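You operate a simulated robot arm through the tools that you are given. There is no shell and no other tool.

You are at the controls of a simulated robot arm. One attempt, no reset.

## Task
Two studs of the end blind are slack: pulse each once, lowest load first.
Fine: shut the yellow end lever before you start; all studs end at 2200 daN or more; stand the wrench back in its holster.

It is judged by the outcome, as a careful person would: the job done as asked, and still so three seconds after it is handed in. It fails if anything else is knocked over, pushed out of place, dropped, spilled or broken.

## Robot
A 7-joint arm with a fingered hand, fixed in place. Base frame: the origin is at the foot of the arm, x ahead of it, y to its left, z up. Readings come in cm, rad, newtons and seconds.
Its first joint turns from -2.897 to 2.897 rad. Payload 4.7 kg.
The tool frame sits at the grasp point between the pads (the TCP): z along the fingers, y along the line on which they close. The tips reach 3.6 cm beyond it. Largest opening 12 cm; the body of the gripper starts 4.2 cm behind the TCP. The gripper is a hand of 5 fingers: y runs from the thumb to the fingers, the wrist lies at [-1.8, -12.2, -21] in the tool frame, and closing takes about 1.5 s.
Orientation is told as [roll, pitch, yaw] about the base's x, y, z axes, in that order, counted from this pose: with the fingers straight down and the wrist toward the robot, the tool's x, y and z point along [0, 1, 0], [1, 0, 0] and [0, 0, -1] of the base frame.

## Interface
- The arm moves only by the tool send_rows. Its argument "plan" is a list of rows, each a list of 3 entries, a list of its own where there are three numbers: the turn, a rotation vector about the tool's x, y, z in rad, then the shift along the tool's x, y, z in cm, then the closure, from 0 (fully open) to 1 (shut). In form: [[[ax, ay, az], [dx, dy, dz], jaw], ...]. A call has 1 to 20 rows; each row shifts and turns the commanded pose from where the row before left it, along the tool's axes as they then stand. Each row takes 0.2 s and may step no farther than 5 cm and 0.15 rad from the row before; otherwise, or with a gripper value out of range, the whole call is refused. Where a pose cannot be reached the arm comes as near as it can. A force on the tool above 40 N (or 10 N above the force at the start of the call, whichever is more), or a blocked arm, ends the call early, and 0.2 s more pass. The fingers move at their own pace (about 4.5 cm/s each) and stop on an object; they squeeze with about 28 N. The grip force told is the motor's: it shows also when the fingers shut on nothing. Time passes only in rows, and 0.2 s behind the last, so rows that do not move let the fingers close. It gives the time, the measured TCP pose, the force on the tool (base axes), the opening and the grip force at its end, in the units of the frame above (readings bear some noise), with the torque about the TCP (base axes, N m) and any sound that the robot's microphone picked up, and new pictures: "pictures" is both (left out), scene, wrist or none.
- Cameras (640 x 400 px; columns grow to the right, rows downward): "scene" is fixed at [40, 49.93, 155.01]; the picture's right is [-1.00, 0.10, 0.00], its down [0.05, 0.45, -0.89] and it looks along [-0.09, -0.89, -0.46] (base axes); focal length 314 px, centre (320, 200). "wrist" rides on the gripper at [7.2, -9.1, -14.3] in the tool frame; the picture's right is [-0.80, 0.28, -0.53], its down [-0.53, -0.73, 0.42] and it looks along [-0.27, 0.62, 0.74] (tool axes); focal length 234 px, centre (320, 200). There is no depth. A picture from a camera that has moved, and an enlarged one, comes with that camera's place and axes in the base frame and with its lens.
- hand_shape(shape): the hand has 5 fingers and takes this shape, open, in about a second: jaw (thumb against the fingers, like two jaws); tri (thumb and two fingers); tip (a fingertip pinch); poke (one finger out to press); point (the index stretched); flat (the hand flat); cup (the hand cupped); fist (a fist). The gripper value then closes the fingers along that shape, each until it touches; the sizes above hold for jaw. It gives what a move gives, with no picture.
- close_up(camera, box): a new picture of the part [left, top, right, bottom] of that camera's present view, enlarged. The clock stands still meanwhile.
- close_job(): hands the job in; it is judged then, once.

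Places have to be worked out from the pictures, the camera data and where the tool is seen. Open the gripper and draw the arm clear of the work before you hand the job in, unless the task says otherwise.

The tools are called after ">>>" as a command line: name --argument value ..., lists and objects as JSON in quotes. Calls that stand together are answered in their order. send_rows: Moves the arm, as the interface text tells. Its arguments: {"type":"object","properties":{"plan":{"type":"array","items":{"type":"array"}},"pictures":{"type":"string","enum":["both","scene","wrist","none"]}},"required":["plan"]} The other tools are called the same way: hand_shape (shape) gives the hand a shape; close_up (camera, box) takes an enlarged picture of a part of a camera's view; close_job () hands the job in.

At the start:

```text
time_s: 0.0
tool_pos: [34.4, -49.82, 125.14]
orientation: [0.001, 0.001, -0.001]
ft_force: [0.7, 0.2, -0.2]
torque: [0.01, 0.02, -0.03]
width: 11.96
finger_force: 0.0
shape: jaw
```

scene: 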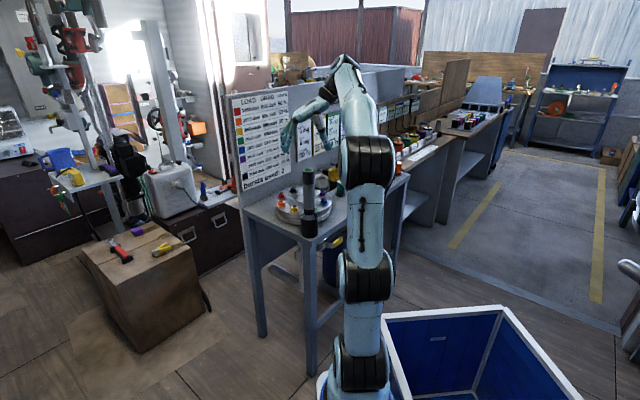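
wrist: 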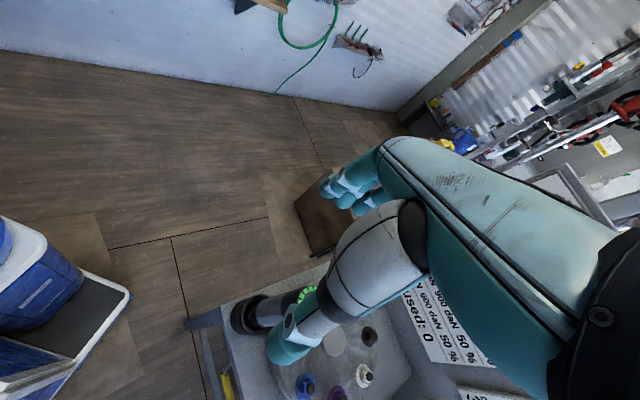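

I'll start by looking closely at the board and the work bench in the scene picture, without moving the arm.

>>> close_up --camera "scene" --box '[225, 80, 385, 200]'

>>> close_up --camera "scene" --box '[260, 160, 360, 240]'

>>> close_up --camera "wrist" --box '[180, 260, 480, 400]'

```text
3.33 times, centred on (305, 140) of scene
camera zoom: at [40.0, 49.93, 155.01], right [-1.0, 0.1, 0.0], down [0.05, 0.45, -0.89], along [-0.09, -0.89, -0.46], focal length 1047 px, centre (370, 400)
```

zoom: 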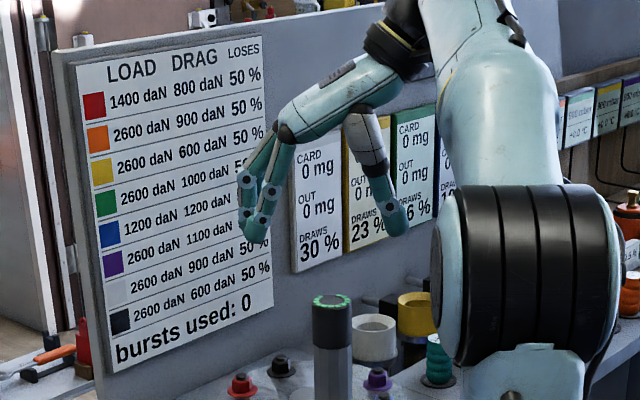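

```text
5.00 times, centred on (310, 200) of scene
camera zoom: at [40.0, 49.93, 155.01], right [-1.0, 0.1, 0.0], down [0.05, 0.45, -0.89], along [-0.09, -0.89, -0.46], focal length 1571 px, centre (370, 200)
```

zoom: 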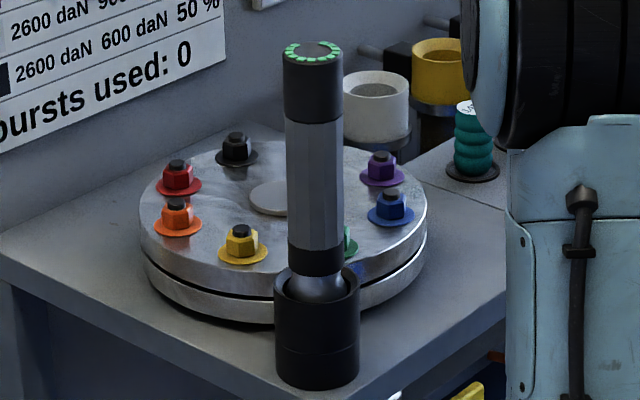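

```text
2.13 times, centred on (330, 330) of wrist
camera zoom: at [25.26, -42.57, 139.38], right [0.28, -0.8, 0.53], down [-0.73, -0.53, -0.42], along [0.62, -0.27, -0.74], focal length 500 px, centre (299, -77)
```

zoom: 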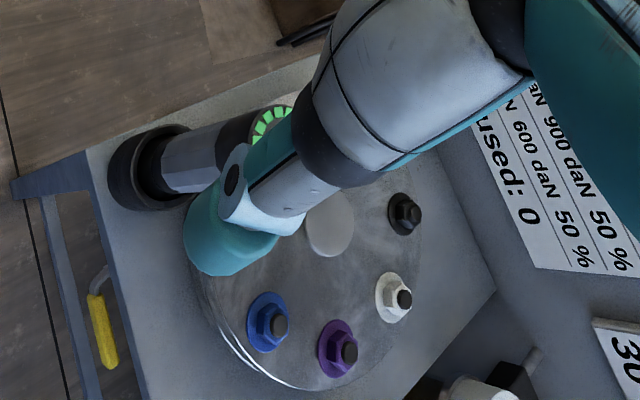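

The board says red (1400 daN) and blue (1200 daN) are slack. I'll zoom in on the board's text, on the things under the bench (something yellow there) and on the surroundings to find the lever.

>>> close_up --camera "scene" --box '[230, 85, 300, 135]'

>>> close_up --camera "scene" --box '[230, 135, 300, 190]'

>>> close_up --camera "scene" --box '[240, 220, 380, 320]'

>>> close_up --camera "scene" --box '[300, 150, 420, 230]'

>>> close_up --camera "scene" --box '[70, 170, 230, 290]'

>>> close_up --camera "wrist" --box '[180, 280, 300, 400]'

```text
8.00 times, centred on (265, 110) of scene
camera zoom: at [40.0, 49.93, 155.01], right [-1.0, 0.1, 0.0], down [0.05, 0.45, -0.89], along [-0.09, -0.89, -0.46], focal length 2514 px, centre (760, 920)
```

zoom: 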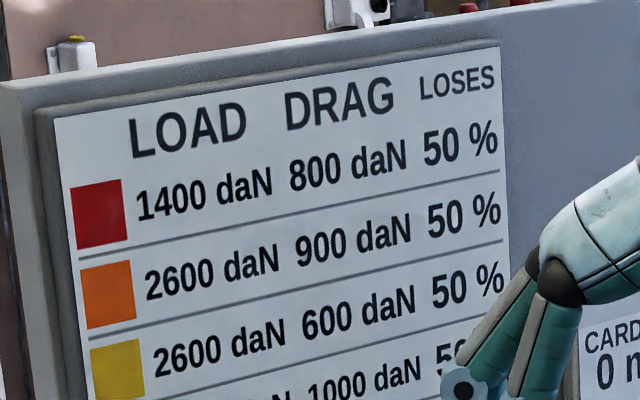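

```text
7.27 times, centred on (265, 162) of scene
camera zoom: at [40.0, 49.93, 155.01], right [-1.0, 0.1, 0.0], down [0.05, 0.45, -0.89], along [-0.09, -0.89, -0.46], focal length 2285 px, centre (720, 473)
```

zoom: 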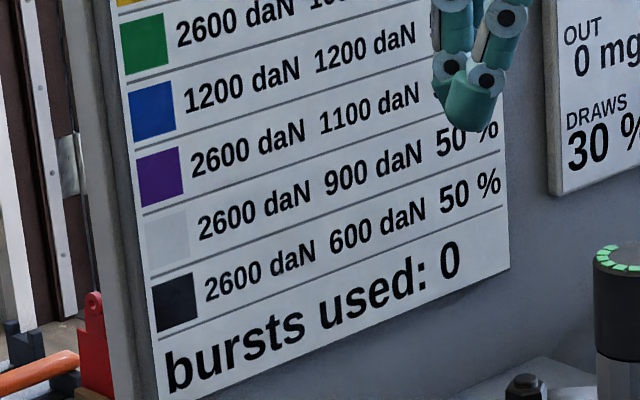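

```text
4.00 times, centred on (310, 270) of scene
camera zoom: at [40.0, 49.93, 155.01], right [-1.0, 0.1, 0.0], down [0.05, 0.45, -0.89], along [-0.09, -0.89, -0.46], focal length 1257 px, centre (360, -80)
```

zoom: 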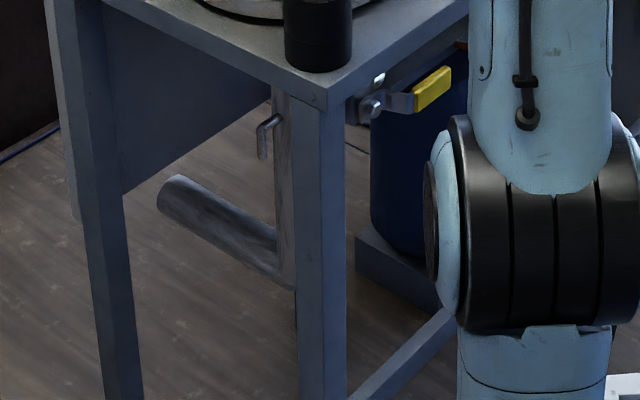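

```text
5.00 times, centred on (360, 190) of scene
camera zoom: at [40.0, 49.93, 155.01], right [-1.0, 0.1, 0.0], down [0.05, 0.45, -0.89], along [-0.09, -0.89, -0.46], focal length 1571 px, centre (120, 250)
```

zoom: 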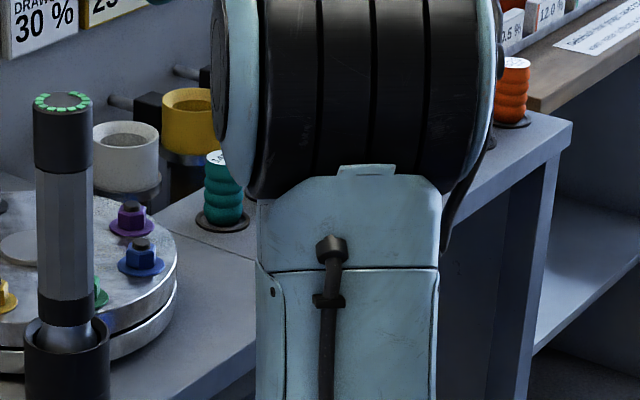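

```text
3.33 times, centred on (150, 230) of scene
camera zoom: at [40.0, 49.93, 155.01], right [-1.0, 0.1, 0.0], down [0.05, 0.45, -0.89], along [-0.09, -0.89, -0.46], focal length 1047 px, centre (887, 100)
```

zoom: 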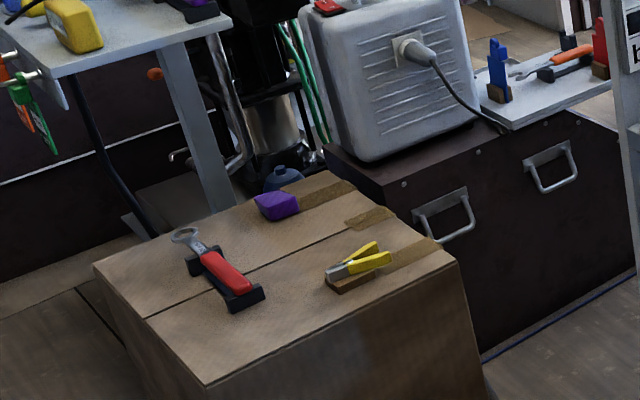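

```text
3.33 times, centred on (240, 340) of wrist
camera zoom: at [25.26, -42.57, 139.38], right [0.28, -0.8, 0.53], down [-0.73, -0.53, -0.42], along [0.62, -0.27, -0.74], focal length 781 px, centre (587, -267)
```

zoom: 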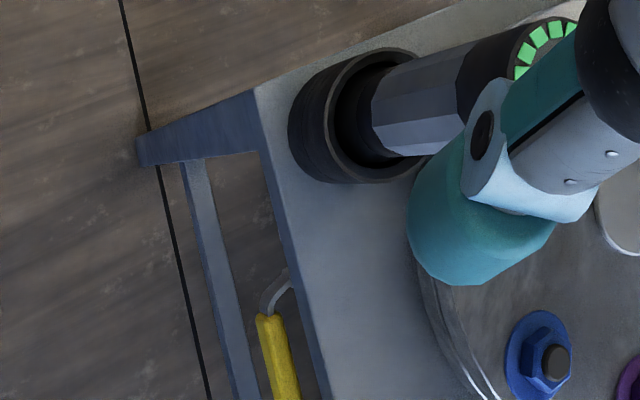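

Red (1400) and blue (1200) are the slack ones, so the order is blue, then red. From the two views I judge the table top at z≈83 with its near corner at about (33,-51), the wrench standing at about (33,-62) with its top near z 110, and a yellow lever just outside the robot-side table edge at about (21,-61,77). I'll slide the hand at its present height toward the flange to get better wrist views.

>>> send_rows --plan '[[[0, 0, 0], [-2.5, -2.2, 0], 0], [[0, 0, 0], [-3.2, -2.2, 0], 0], [[0, 0, 0], [-3.2, -2.2, 0], 0], [[0, 0, 0], [-3.2, -2.2, 0], 0], [[0, 0, 0], [-3.2, -2.2, 0], 0], [[0, 0, 0], [-3.2, -2.2, 0], 0], [[0, 0, 0], [-3.2, -2.2, 0], 0], [[0, 0, 0], [-3.2, -2.2, 0], 0], [[0, 0, 0], [0, 0, 2], 0], [[0, 0, 0], [0, 0, 3], 0], [[0, 0, 0], [0, 0, 2], 0]]'

```text
time_s: 2.4
tool_pos: [19.96, -67.07, 112.49]
orientation: [0.002, 0.001, -0.001]
ft_force: [-0.2, 0.5, 0.1]
torque: [-0.01, 0.0, 0.03]
width: 12.0
finger_force: 0.1
shape: jaw
out of reach, approached as far as the arm can: row 5, 6, 7, 8
camera wrist: at [10.81, -59.88, 126.88], right [0.28, -0.8, 0.53], down [-0.73, -0.53, -0.42], along [0.62, -0.27, -0.74], focal length 234 px, centre (320, 200)
```

scene: 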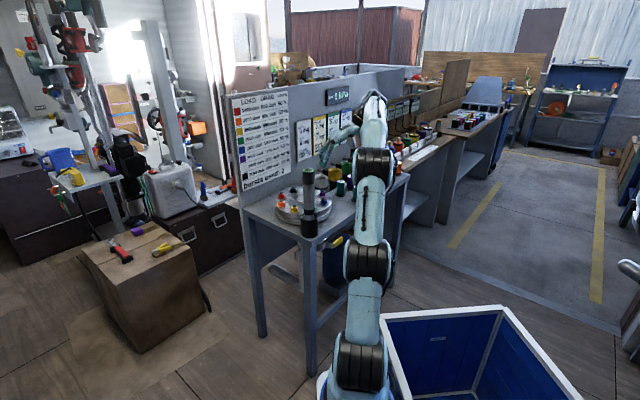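
wrist: 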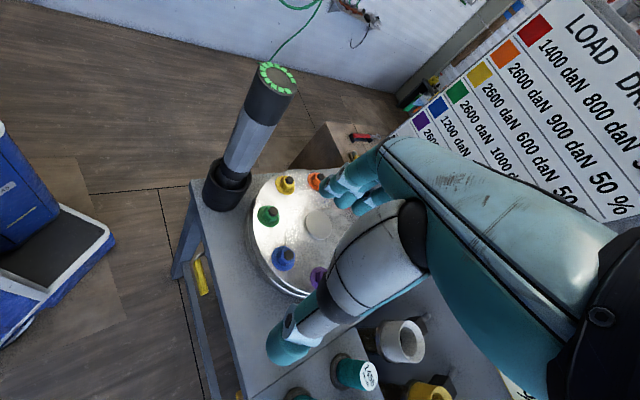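

The view is now good: wrench, flange and yellow lever are all visible. I'll enlarge each, plus the small wall display that appeared in the scene picture.

>>> close_up --camera "wrist" --box '[165, 220, 285, 320]'

>>> close_up --camera "wrist" --box '[190, 50, 350, 220]'

>>> close_up --camera "wrist" --box '[240, 160, 360, 300]'

>>> close_up --camera "scene" --box '[290, 80, 380, 150]'

>>> close_up --camera "scene" --box '[260, 160, 400, 290]'

>>> close_up --camera "wrist" --box '[160, 300, 480, 400]'

```text
4.00 times, centred on (225, 270) of wrist
camera zoom: at [10.81, -59.88, 126.88], right [0.28, -0.8, 0.53], down [-0.73, -0.53, -0.42], along [0.62, -0.27, -0.74], focal length 937 px, centre (700, -80)
```

zoom: 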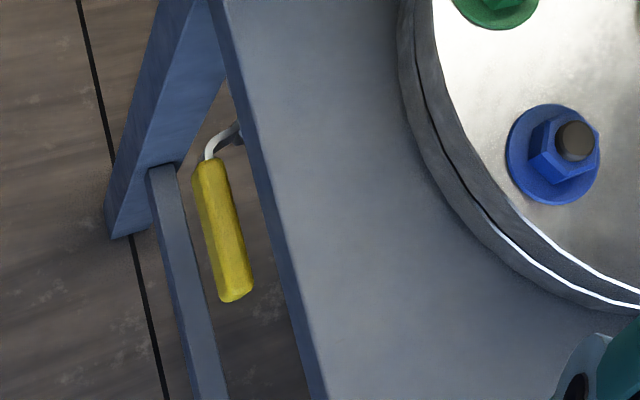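

```text
2.35 times, centred on (270, 135) of wrist
camera zoom: at [10.81, -59.88, 126.88], right [0.28, -0.8, 0.53], down [-0.73, -0.53, -0.42], along [0.62, -0.27, -0.74], focal length 551 px, centre (438, 353)
```

zoom: 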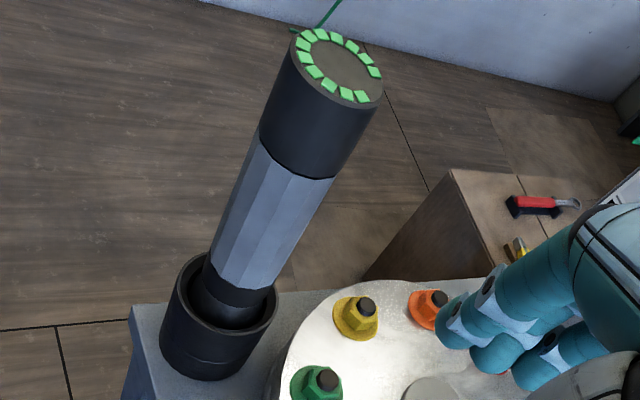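

```text
2.86 times, centred on (300, 230) of wrist
camera zoom: at [10.81, -59.88, 126.88], right [0.28, -0.8, 0.53], down [-0.73, -0.53, -0.42], along [0.62, -0.27, -0.74], focal length 669 px, centre (377, 114)
```

zoom: 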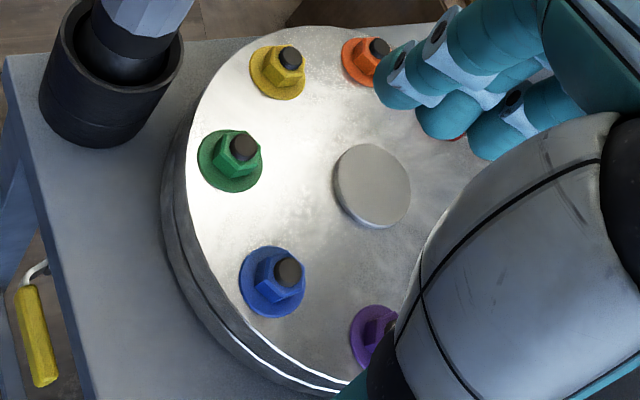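

```text
5.71 times, centred on (335, 115) of scene
camera zoom: at [40.0, 49.93, 155.01], right [-1.0, 0.1, 0.0], down [0.05, 0.45, -0.89], along [-0.09, -0.89, -0.46], focal length 1796 px, centre (234, 686)
```

zoom: 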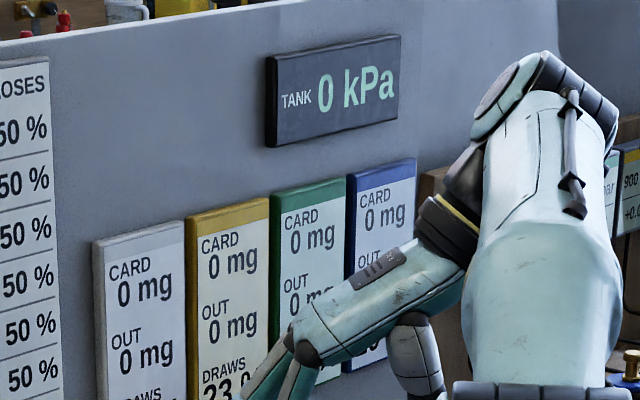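

```text
3.08 times, centred on (330, 225) of scene
camera zoom: at [40.0, 49.93, 155.01], right [-1.0, 0.1, 0.0], down [0.05, 0.45, -0.89], along [-0.09, -0.89, -0.46], focal length 967 px, centre (289, 123)
```

zoom: 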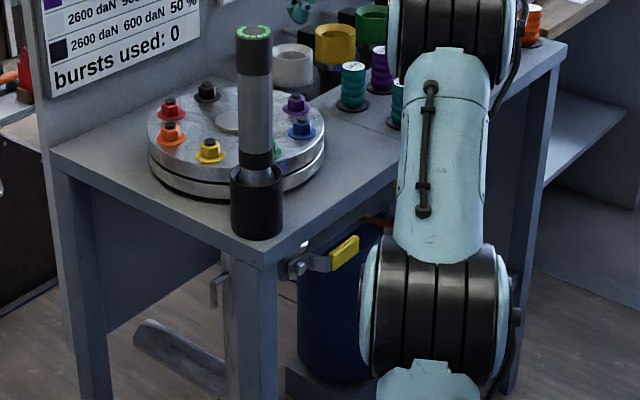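

```text
2.00 times, centred on (320, 350) of wrist
camera zoom: at [10.81, -59.88, 126.88], right [0.28, -0.8, 0.53], down [-0.73, -0.53, -0.42], along [0.62, -0.27, -0.74], focal length 468 px, centre (320, -100)
```

zoom: 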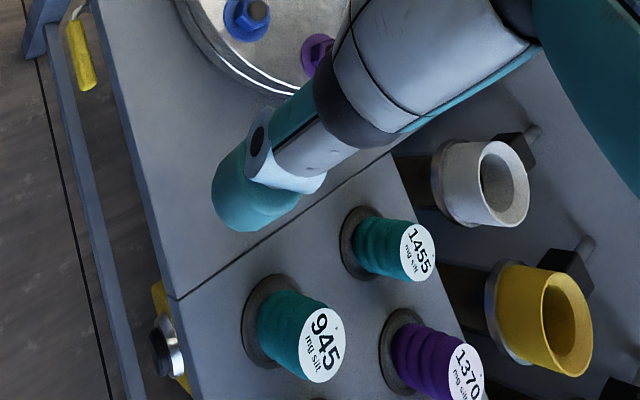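

The lever hangs under the robot-side edge; I can't yet tell its pivot and pipe, nor what the reddish and other yellow parts beside it are. I'll enlarge those parts.

>>> close_up --camera "scene" --box '[318, 225, 368, 255]'

>>> close_up --camera "scene" --box '[320, 200, 420, 290]'

>>> close_up --camera "wrist" --box '[190, 240, 240, 300]'

>>> close_up --camera "wrist" --box '[210, 340, 290, 400]'

>>> close_up --camera "scene" --box '[270, 240, 350, 310]'

```text
12.80 times, centred on (343, 240) of scene
camera zoom: at [40.0, 49.93, 155.01], right [-1.0, 0.1, 0.0], down [0.05, 0.45, -0.89], along [-0.09, -0.89, -0.46], focal length 4022 px, centre (26, -312)
```

zoom: 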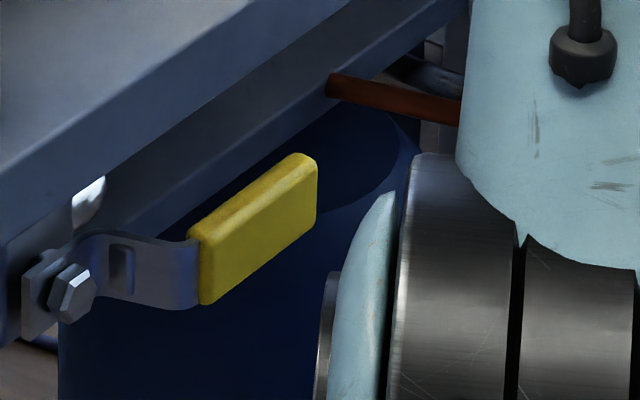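

```text
4.44 times, centred on (370, 245) of scene
camera zoom: at [40.0, 49.93, 155.01], right [-1.0, 0.1, 0.0], down [0.05, 0.45, -0.89], along [-0.09, -0.89, -0.46], focal length 1396 px, centre (98, 0)
```

zoom: 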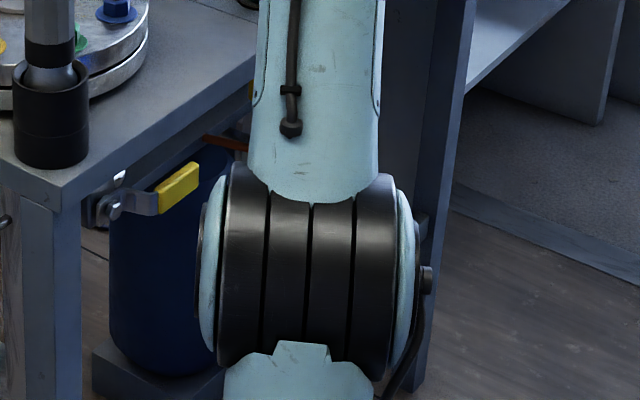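

```text
6.67 times, centred on (215, 270) of wrist
camera zoom: at [10.81, -59.88, 126.88], right [0.28, -0.8, 0.53], down [-0.73, -0.53, -0.42], along [0.62, -0.27, -0.74], focal length 1561 px, centre (1020, -267)
```

zoom: 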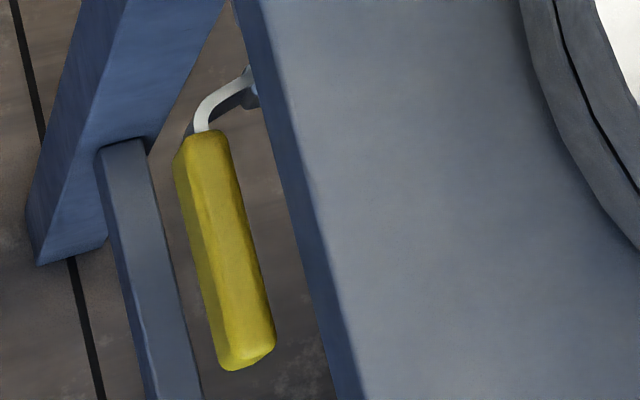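

```text
6.67 times, centred on (250, 370) of wrist
camera zoom: at [10.81, -59.88, 126.88], right [0.28, -0.8, 0.53], down [-0.73, -0.53, -0.42], along [0.62, -0.27, -0.74], focal length 1561 px, centre (787, -933)
```

zoom: 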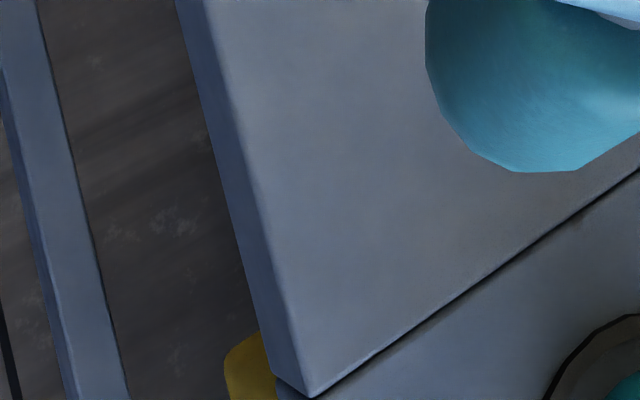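

```text
5.71 times, centred on (310, 275) of scene
camera zoom: at [40.0, 49.93, 155.01], right [-1.0, 0.1, 0.0], down [0.05, 0.45, -0.89], along [-0.09, -0.89, -0.46], focal length 1796 px, centre (377, -229)
```

zoom: 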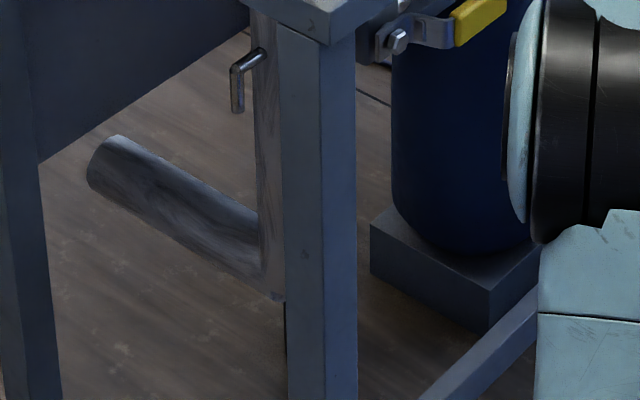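

The valve's hex stem points out toward the robot and its yellow handle lies horizontally along the pipe under the edge (open); shutting it should mean a quarter turn, clockwise, handle end down. I'll try the "poke" hand shape here in free air and see where the finger is.

>>> hand_shape --shape "poke"

>>> send_rows --plan '[[[0, 0, 0], [0, 0, 0], 0]]'

```text
time_s: 3.3
tool_pos: [19.93, -67.17, 112.62]
orientation: [-0.002, 0.001, -0.001]
ft_force: [0.2, -0.7, -0.5]
torque: [-0.01, -0.03, -0.01]
width: 0.0
finger_force: 0.1
shape: poke
```

```text
time_s: 3.7
tool_pos: [19.94, -67.15, 112.52]
orientation: [0.001, 0.0, 0.0]
ft_force: [0.8, 0.3, -0.3]
torque: [-0.03, -0.03, -0.02]
width: 0.0
finger_force: 0.0
shape: poke
camera wrist: at [10.82, -59.88, 126.91], right [0.28, -0.8, 0.53], down [-0.73, -0.53, -0.42], along [0.62, -0.27, -0.74], focal length 234 px, centre (320, 200)
```

scene: 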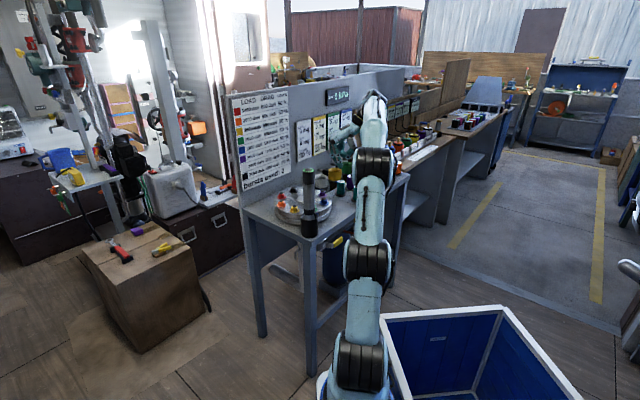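
wrist: 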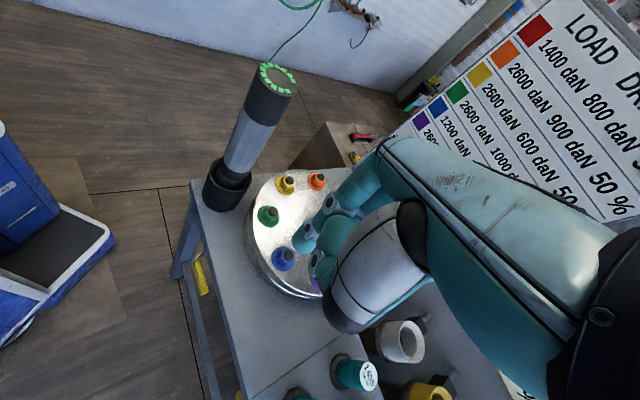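

>>> close_up --camera "wrist" --box '[260, 140, 460, 340]'

>>> close_up --camera "scene" --box '[310, 90, 400, 190]'

>>> close_up --camera "scene" --box '[260, 135, 305, 185]'

```text
2.00 times, centred on (360, 240) of wrist
camera zoom: at [10.82, -59.88, 126.91], right [0.28, -0.8, 0.53], down [-0.73, -0.53, -0.42], along [0.62, -0.27, -0.74], focal length 468 px, centre (240, 120)
```

zoom: 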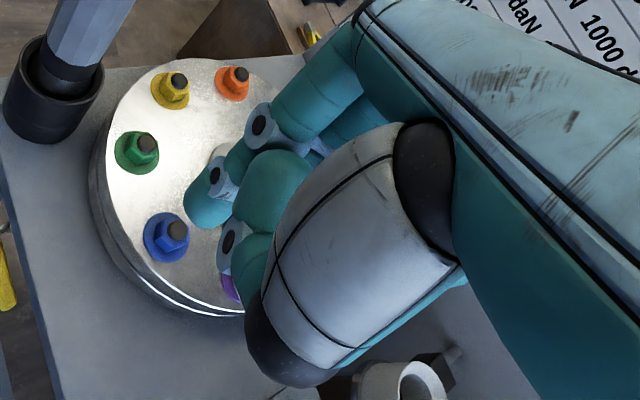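

```text
4.00 times, centred on (355, 140) of scene
camera zoom: at [40.0, 49.93, 155.01], right [-1.0, 0.1, 0.0], down [0.05, 0.45, -0.89], along [-0.09, -0.89, -0.46], focal length 1257 px, centre (180, 440)
```

zoom: 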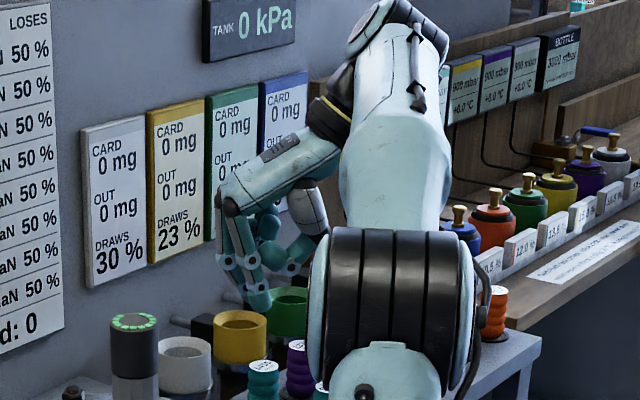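

```text
8.00 times, centred on (282, 160) of scene
camera zoom: at [40.0, 49.93, 155.01], right [-1.0, 0.1, 0.0], down [0.05, 0.45, -0.89], along [-0.09, -0.89, -0.46], focal length 2514 px, centre (620, 520)
```

zoom: 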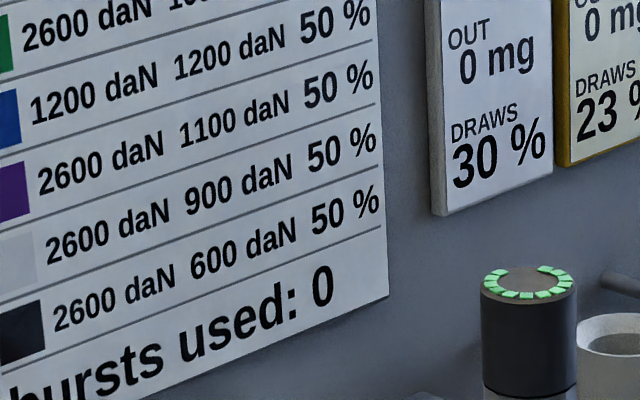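

All studs read "LOSES 50 %". In poke shape the index tip sits about 3.5 cm ahead of the TCP. I'll now yaw the hand so it faces the table edge squarely and tilt the finger toward horizontal, staying high above everything.

>>> send_rows --plan '[[[0, 0, 0.136], [1, 0, 0], 0], [[0, 0, 0.136], [1, 0, 0], 0], [[0, 0, 0.136], [1, 0, 0], 0], [[0, 0, 0.136], [1, 0, 0], 0], [[0, 0, 0.136], [1, 0, 0], 0], [[0, 0, 0.135], [0, 0, 0], 0], [[-0.14, 0, 0], [0, 0, 0], 0], [[-0.14, 0, 0], [0, 0, 0], 0], [[-0.14, 0, 0], [0, 0, 0], 0], [[-0.14, 0, 0], [0, 0, 0], 0], [[0, 0, 0], [0, 0, 0], 0]]'

```text
time_s: 6.1
tool_pos: [21.45, -62.28, 112.4]
orientation: [-0.002, -0.561, -0.814]
ft_force: [-0.2, -1.0, 1.0]
torque: [-0.01, 0.0, -0.02]
width: 0.02
finger_force: 0.1
shape: poke
camera wrist: at [16.1, -46.19, 119.79], right [-0.61, -0.52, 0.59], down [-0.66, -0.08, -0.75], along [0.44, -0.85, -0.29], focal length 234 px, centre (320, 200)
```

scene: 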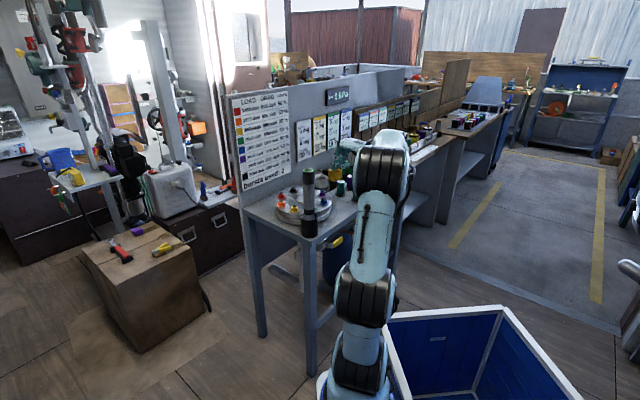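
wrist: 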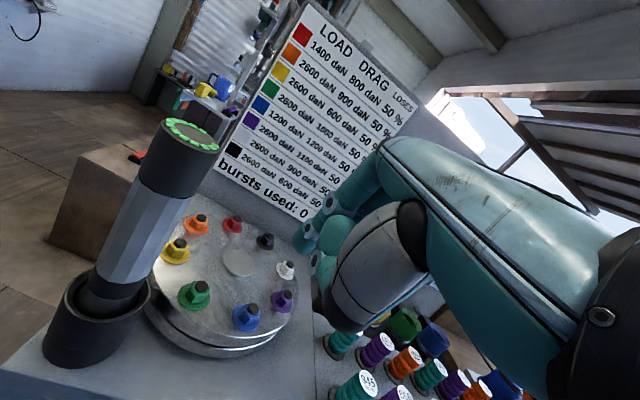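

The view is excellent here: the board, all eight studs and the wrench are visible. I'll tilt the finger further toward horizontal, still at this height, and look again.

>>> send_rows --plan '[[[-0.14, 0, 0], [0, 0, -1], 0], [[-0.14, 0, 0], [0, 0, -1], 0], [[-0.14, 0, 0], [0, 0, -1], 0], [[-0.14, 0, 0], [0, 0, -1], 0], [[0, 0, 0], [0, 0, 0], 0]]'

>>> close_up --camera "scene" --box '[300, 110, 440, 230]'

```text
time_s: 7.3
tool_pos: [19.56, -60.25, 115.34]
orientation: [0.002, -1.119, -0.814]
ft_force: [-0.3, -0.2, 0.4]
torque: [-0.02, 0.02, -0.01]
width: 0.03
finger_force: 0.0
shape: poke
camera wrist: at [13.18, -43.06, 113.39], right [-0.83, -0.3, 0.48], down [-0.34, -0.41, -0.84], along [0.45, -0.86, 0.24], focal length 234 px, centre (320, 200)
```

scene: 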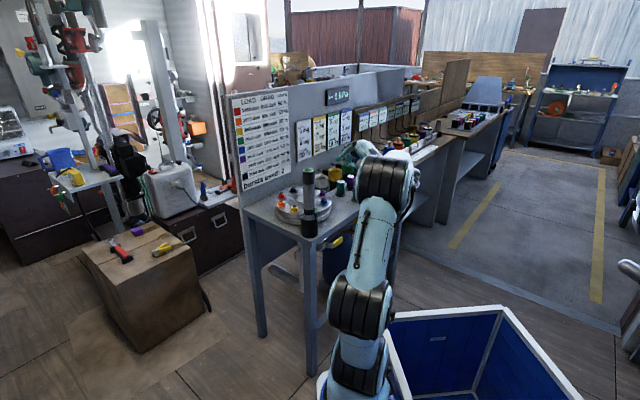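
wrist: 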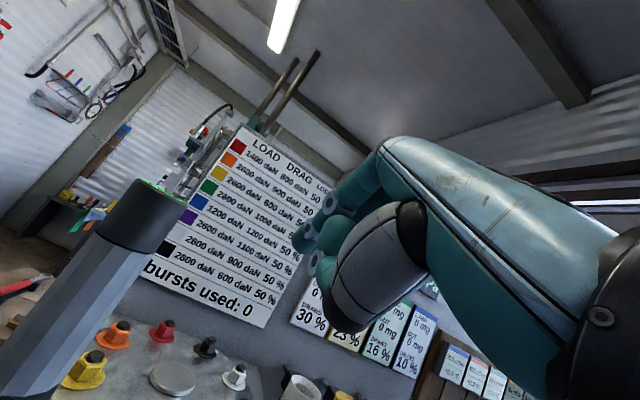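

```text
3.33 times, centred on (370, 170) of scene
camera zoom: at [40.0, 49.93, 155.01], right [-1.0, 0.1, 0.0], down [0.05, 0.45, -0.89], along [-0.09, -0.89, -0.46], focal length 1047 px, centre (153, 300)
```

zoom: 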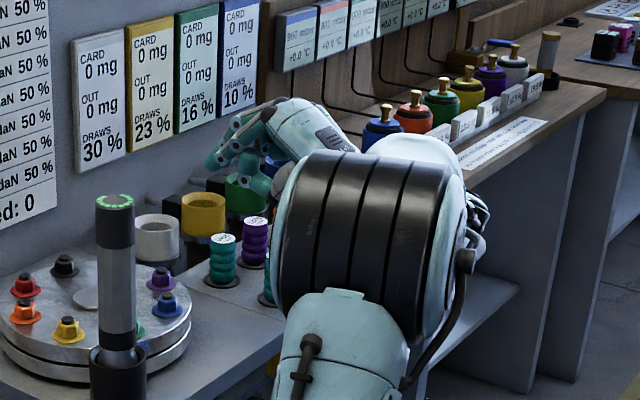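

The hand is now tilted as wanted. I'll lower it beside the table edge, keeping the finger just outside the edge line, to about z 95 first, and look.

>>> send_rows --plan '[[[0, 0, 0], [-0.44, -1.6, -0.6], 0], [[0, 0, 0], [-0.44, -3.6, 1.7], 0], [[0, 0, 0], [-0.44, -4.2, 2.03], 0], [[0, 0, 0], [-0.44, -4.2, 2.03], 0], [[0, 0, 0], [-0.44, -4.2, 2.03], 0], [[0, 0, 0], [0, -1.08, 0.4], 0], [[0, 0, 0], [0, 0, 0], 0]]'

>>> close_up --camera "scene" --box '[290, 140, 430, 280]'

```text
time_s: 8.9
tool_pos: [16.97, -60.82, 95.03]
orientation: [-0.002, -1.121, -0.814]
ft_force: [-0.1, 0.0, 0.1]
torque: [-0.01, 0.01, 0.02]
width: 0.0
finger_force: 0.1
shape: poke
camera wrist: at [10.63, -43.63, 93.12], right [-0.83, -0.3, 0.48], down [-0.34, -0.41, -0.84], along [0.45, -0.86, 0.24], focal length 234 px, centre (320, 200)
```

scene: 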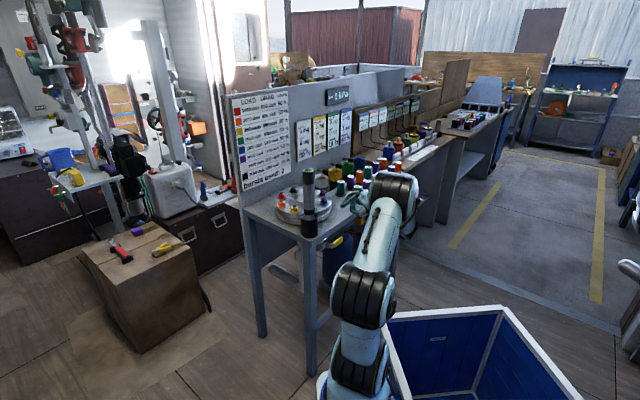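
wrist: 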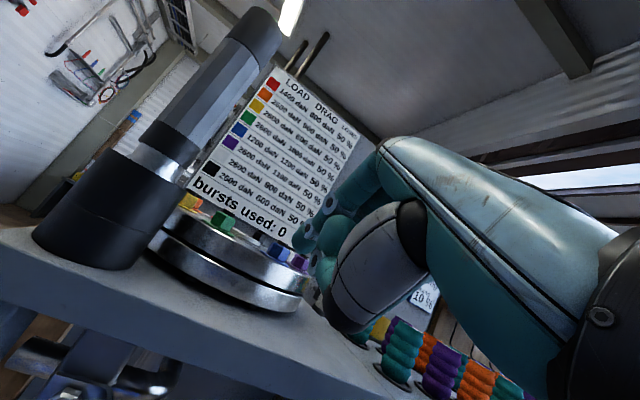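

```text
2.86 times, centred on (360, 210) of scene
camera zoom: at [40.0, 49.93, 155.01], right [-1.0, 0.1, 0.0], down [0.05, 0.45, -0.89], along [-0.09, -0.89, -0.46], focal length 898 px, centre (206, 171)
```

zoom: 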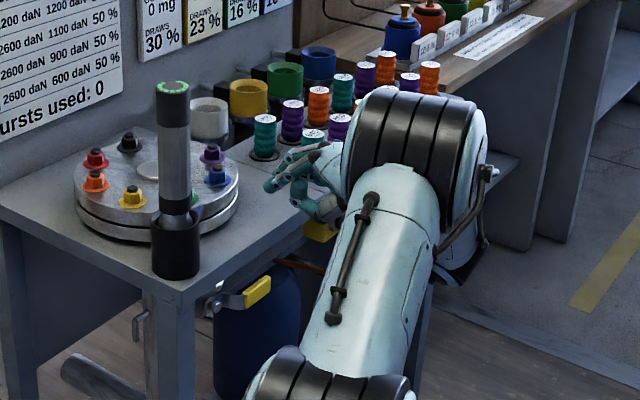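

The finger tip is where I computed it (about 28.6 cm along the edge, just outside it, z≈93.8), straight above the outer half of the yellow handle. I'll lower it to about 3–4 cm above the handle and check.

>>> send_rows --plan '[[[0, 0, 0], [0, -2.65, 1.29], 0], [[0, 0, 0], [0, -2.65, 1.29], 0], [[0, 0, 0], [0, -2.65, 1.29], 0], [[0, 0, 0], [0, -2.65, 1.29], 0], [[0, 0, 0], [0, 0, 0], 0]]'

>>> close_up --camera "scene" --box '[310, 190, 390, 270]'

>>> close_up --camera "wrist" --box '[0, 180, 360, 400]'

```text
time_s: 10.1
tool_pos: [16.95, -60.96, 83.21]
orientation: [0.0, -1.12, -0.814]
ft_force: [0.1, -0.4, 0.5]
torque: [-0.02, 0.0, -0.03]
width: 0.0
finger_force: 0.1
shape: poke
camera wrist: at [10.65, -43.68, 81.25], right [-0.83, -0.3, 0.48], down [-0.34, -0.41, -0.84], along [0.45, -0.86, 0.24], focal length 234 px, centre (320, 200)
```

scene: 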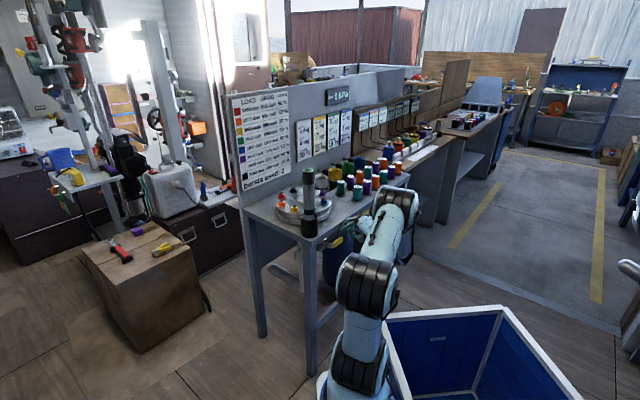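
wrist: 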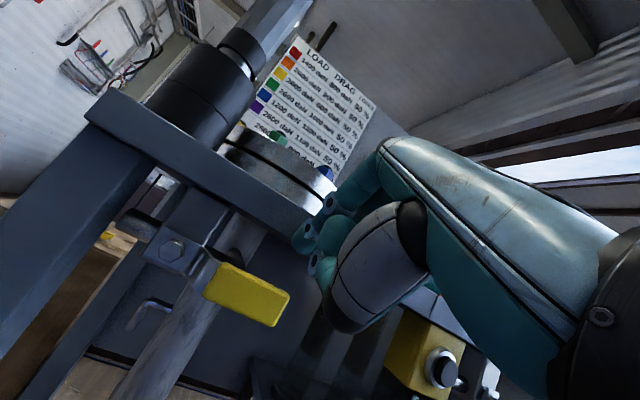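

```text
5.00 times, centred on (350, 230) of scene
camera zoom: at [40.0, 49.93, 155.01], right [-1.0, 0.1, 0.0], down [0.05, 0.45, -0.89], along [-0.09, -0.89, -0.46], focal length 1571 px, centre (170, 50)
```

zoom: 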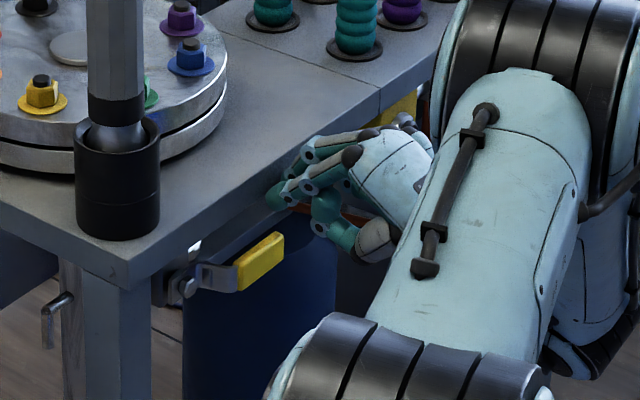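

```text
1.78 times, centred on (180, 290) of wrist
camera zoom: at [10.65, -43.68, 81.25], right [-0.83, -0.3, 0.48], down [-0.34, -0.41, -0.84], along [0.45, -0.86, 0.24], focal length 416 px, centre (569, 40)
```

zoom: 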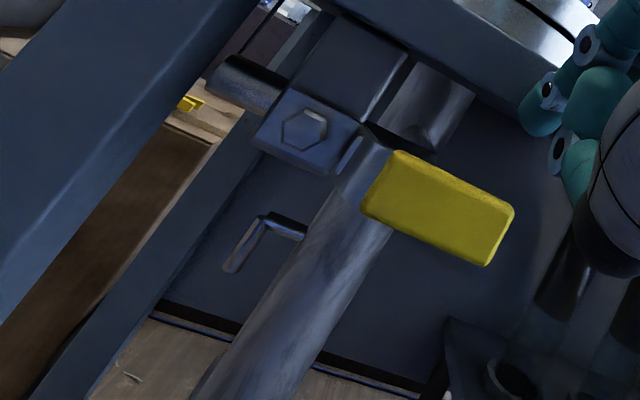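

The valve is now plain to see: hex stem at about 20 cm along the edge, horizontal pipe along the edge, handle parallel to it (open) at z≈76.6 with its end about 10 cm from the stem. The finger is about 4 cm above its outer half; I'll press down gently and begin the arc.

>>> send_rows --plan '[[[0, 0, 0], [0, -0.873, 0.423], 0], [[0, 0, 0], [0, -0.873, 0.423], 0], [[0, 0, 0], [0, -0.873, 0.423], 0], [[0, 0, 0], [0, -0.873, 0.423], 0], [[0, 0, 0], [-0.06, -1.044, 0.506], 0], [[0, 0, 0], [0.13, -1.017, 0.493], 0], [[0, 0, 0], [0, 0, 0], 0]]'

>>> close_up --camera "wrist" --box '[60, 160, 380, 380]'

>>> close_up --camera "scene" --box '[310, 200, 390, 280]'

```text
time_s: 11.7
tool_pos: [17.13, -60.79, 77.06]
orientation: [0.001, -1.119, -0.814]
ft_force: [-1.6, -1.0, 0.7]
torque: [-0.01, -0.02, -0.03]
width: 0.0
finger_force: 0.0
shape: poke
camera wrist: at [10.7, -43.63, 75.13], right [-0.83, -0.3, 0.48], down [-0.34, -0.41, -0.84], along [0.45, -0.86, 0.24], focal length 234 px, centre (320, 200)
```

scene: 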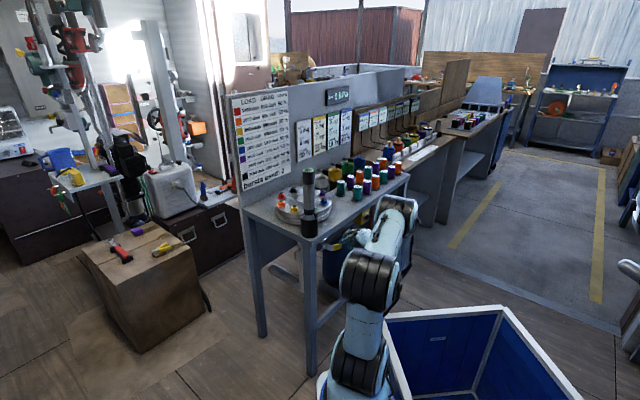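
wrist: 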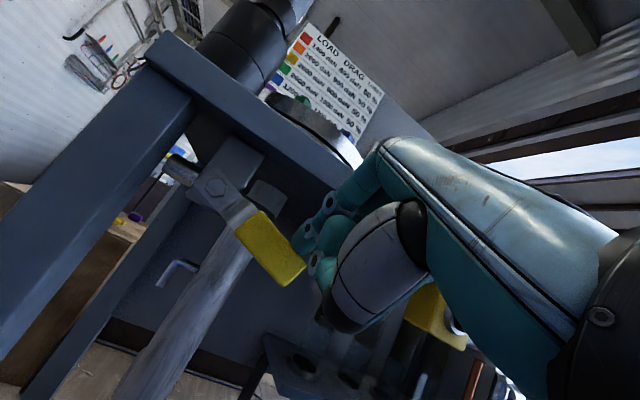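

```text
1.82 times, centred on (220, 270) of wrist
camera zoom: at [10.7, -43.63, 75.13], right [-0.83, -0.3, 0.48], down [-0.34, -0.41, -0.84], along [0.45, -0.86, 0.24], focal length 426 px, centre (502, 73)
```

zoom: 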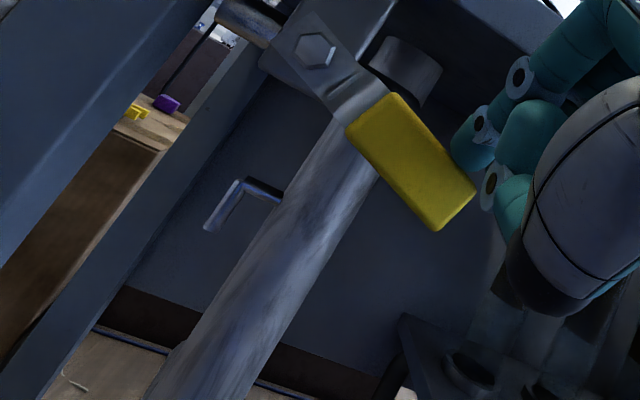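

```text
5.00 times, centred on (350, 240) of scene
camera zoom: at [40.0, 49.93, 155.01], right [-1.0, 0.1, 0.0], down [0.05, 0.45, -0.89], along [-0.09, -0.89, -0.46], focal length 1571 px, centre (170, 0)
```

zoom: 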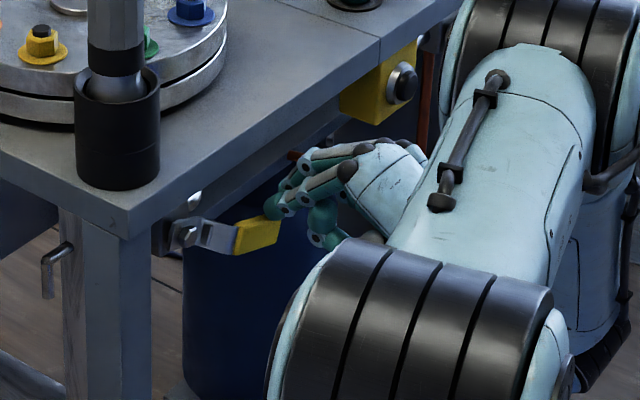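

The lever is turning down freely (about 25° so far, small force). I'll carry on along the arc to about 60°.

>>> send_rows --plan '[[[0, 0, 0], [0.24, -0.99, 0.48], 0], [[0, 0, 0], [0.37, -0.945, 0.458], 0], [[0, 0, 0], [0.48, -0.882, 0.427], 0], [[0, 0, 0], [0.62, -0.819, 0.397], 0], [[0, 0, 0], [0.71, -0.72, 0.349], 0], [[0, 0, 0], [0.8, -0.63, 0.305], 0], [[0, 0, 0], [0, 0, 0], 0]]'

>>> close_up --camera "wrist" --box '[60, 120, 380, 340]'

```text
time_s: 13.3
tool_pos: [19.37, -58.73, 71.44]
orientation: [0.0, -1.122, -0.814]
ft_force: [-1.8, -0.6, 0.7]
torque: [0.0, -0.02, 0.0]
width: 0.0
finger_force: 0.0
shape: poke
camera wrist: at [13.05, -41.44, 69.58], right [-0.83, -0.3, 0.48], down [-0.34, -0.41, -0.84], along [0.45, -0.86, 0.24], focal length 234 px, centre (320, 200)
```

scene: 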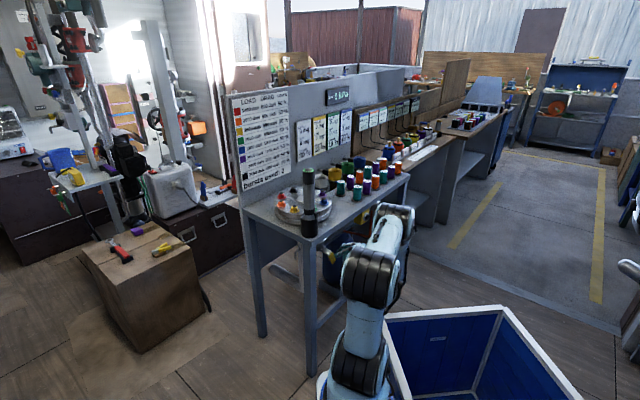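
wrist: 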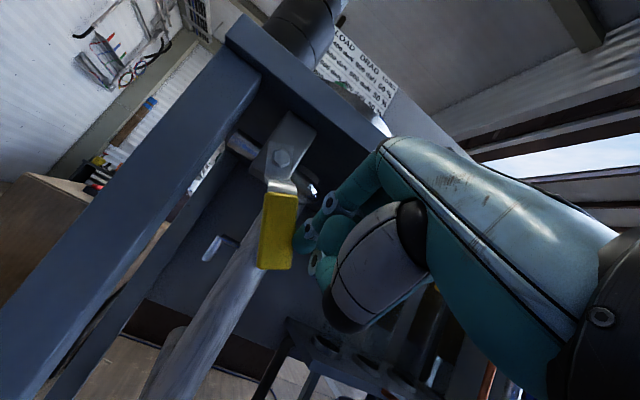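

```text
1.82 times, centred on (220, 230) of wrist
camera zoom: at [13.05, -41.44, 69.58], right [-0.83, -0.3, 0.48], down [-0.34, -0.41, -0.84], along [0.45, -0.86, 0.24], focal length 426 px, centre (502, 146)
```

zoom: 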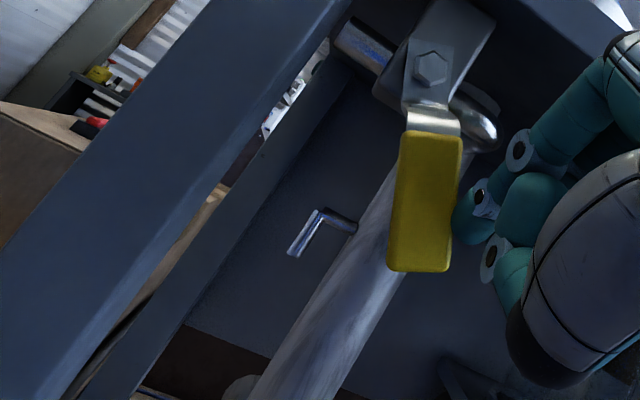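

About 65° now. I'll finish the arc to vertical, with a small over-push against the stop.

>>> send_rows --plan '[[[0, 0, 0], [0.88, -0.522, 0.253], 0], [[0, 0, 0], [0.92, -0.405, 0.196], 0], [[0, 0, 0], [0.98, -0.306, 0.148], 0], [[0, 0, 0], [0.98, -0.18, 0.087], 0], [[0, 0, 0], [0.66, -0.03, 0.013], 0], [[0, 0, 0], [0, 0, 0], 0]]'

>>> close_up --camera "wrist" --box '[100, 80, 420, 300]'

>>> close_up --camera "scene" --box '[300, 210, 380, 290]'

```text
time_s: 14.4
tool_pos: [21.84, -56.38, 70.33]
orientation: [-0.03, -1.12, -0.803]
ft_force: [-17.7, -17.5, -3.5]
torque: [-0.07, 0.2, -0.64]
width: 0.02
finger_force: 0.1
shape: poke
stopped in row 5: the force on the tool passed its limit at 47 N (the readings are from after the stop); the commanded pose is now the measured one
camera wrist: at [15.74, -39.11, 68.25], right [-0.83, -0.28, 0.49], down [-0.36, -0.41, -0.84], along [0.44, -0.87, 0.24], focal length 234 px, centre (320, 200)
```

scene: 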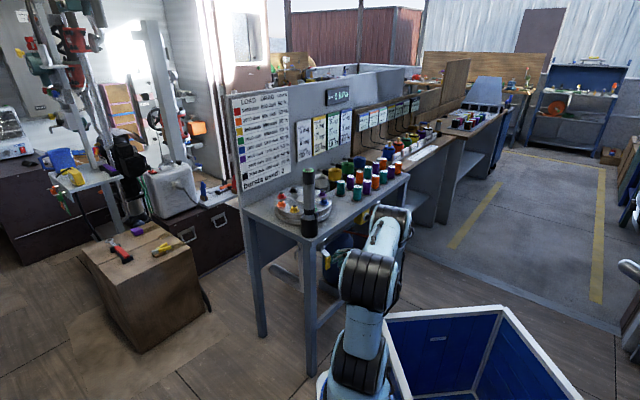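
wrist: 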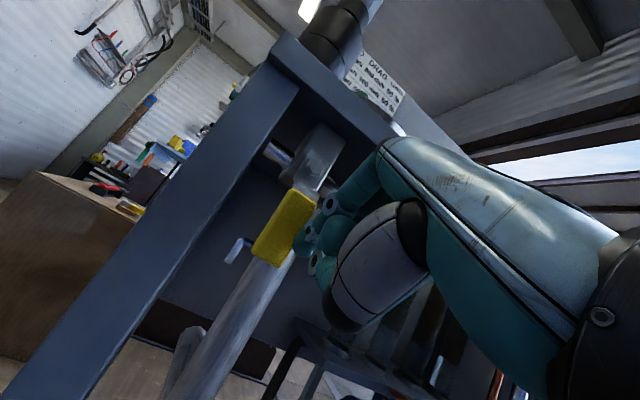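

```text
1.82 times, centred on (260, 190) of wrist
camera zoom: at [15.74, -39.11, 68.25], right [-0.83, -0.28, 0.49], down [-0.36, -0.41, -0.84], along [0.44, -0.87, 0.24], focal length 426 px, centre (429, 218)
```

zoom: 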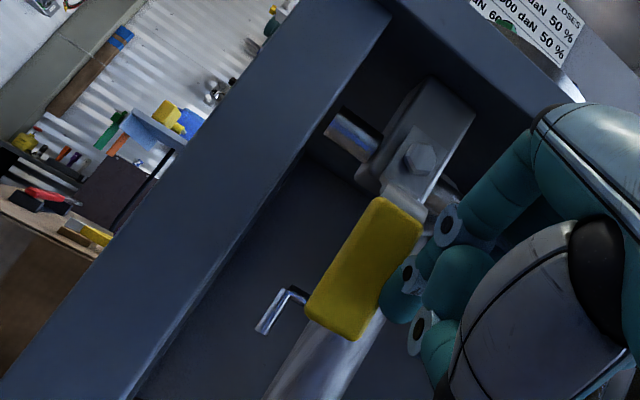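

```text
5.00 times, centred on (340, 250) of scene
camera zoom: at [40.0, 49.93, 155.01], right [-1.0, 0.1, 0.0], down [0.05, 0.45, -0.89], along [-0.09, -0.89, -0.46], focal length 1571 px, centre (220, -50)
```

zoom: 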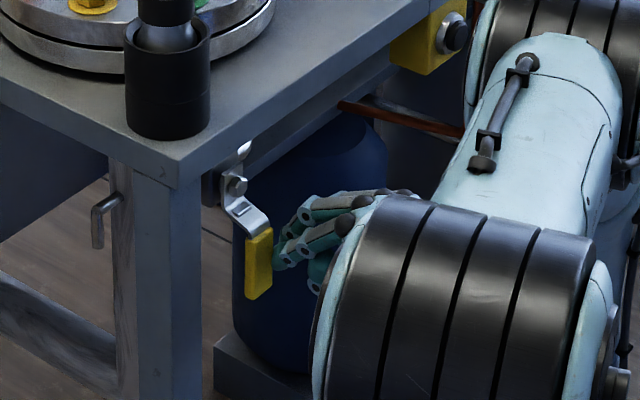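

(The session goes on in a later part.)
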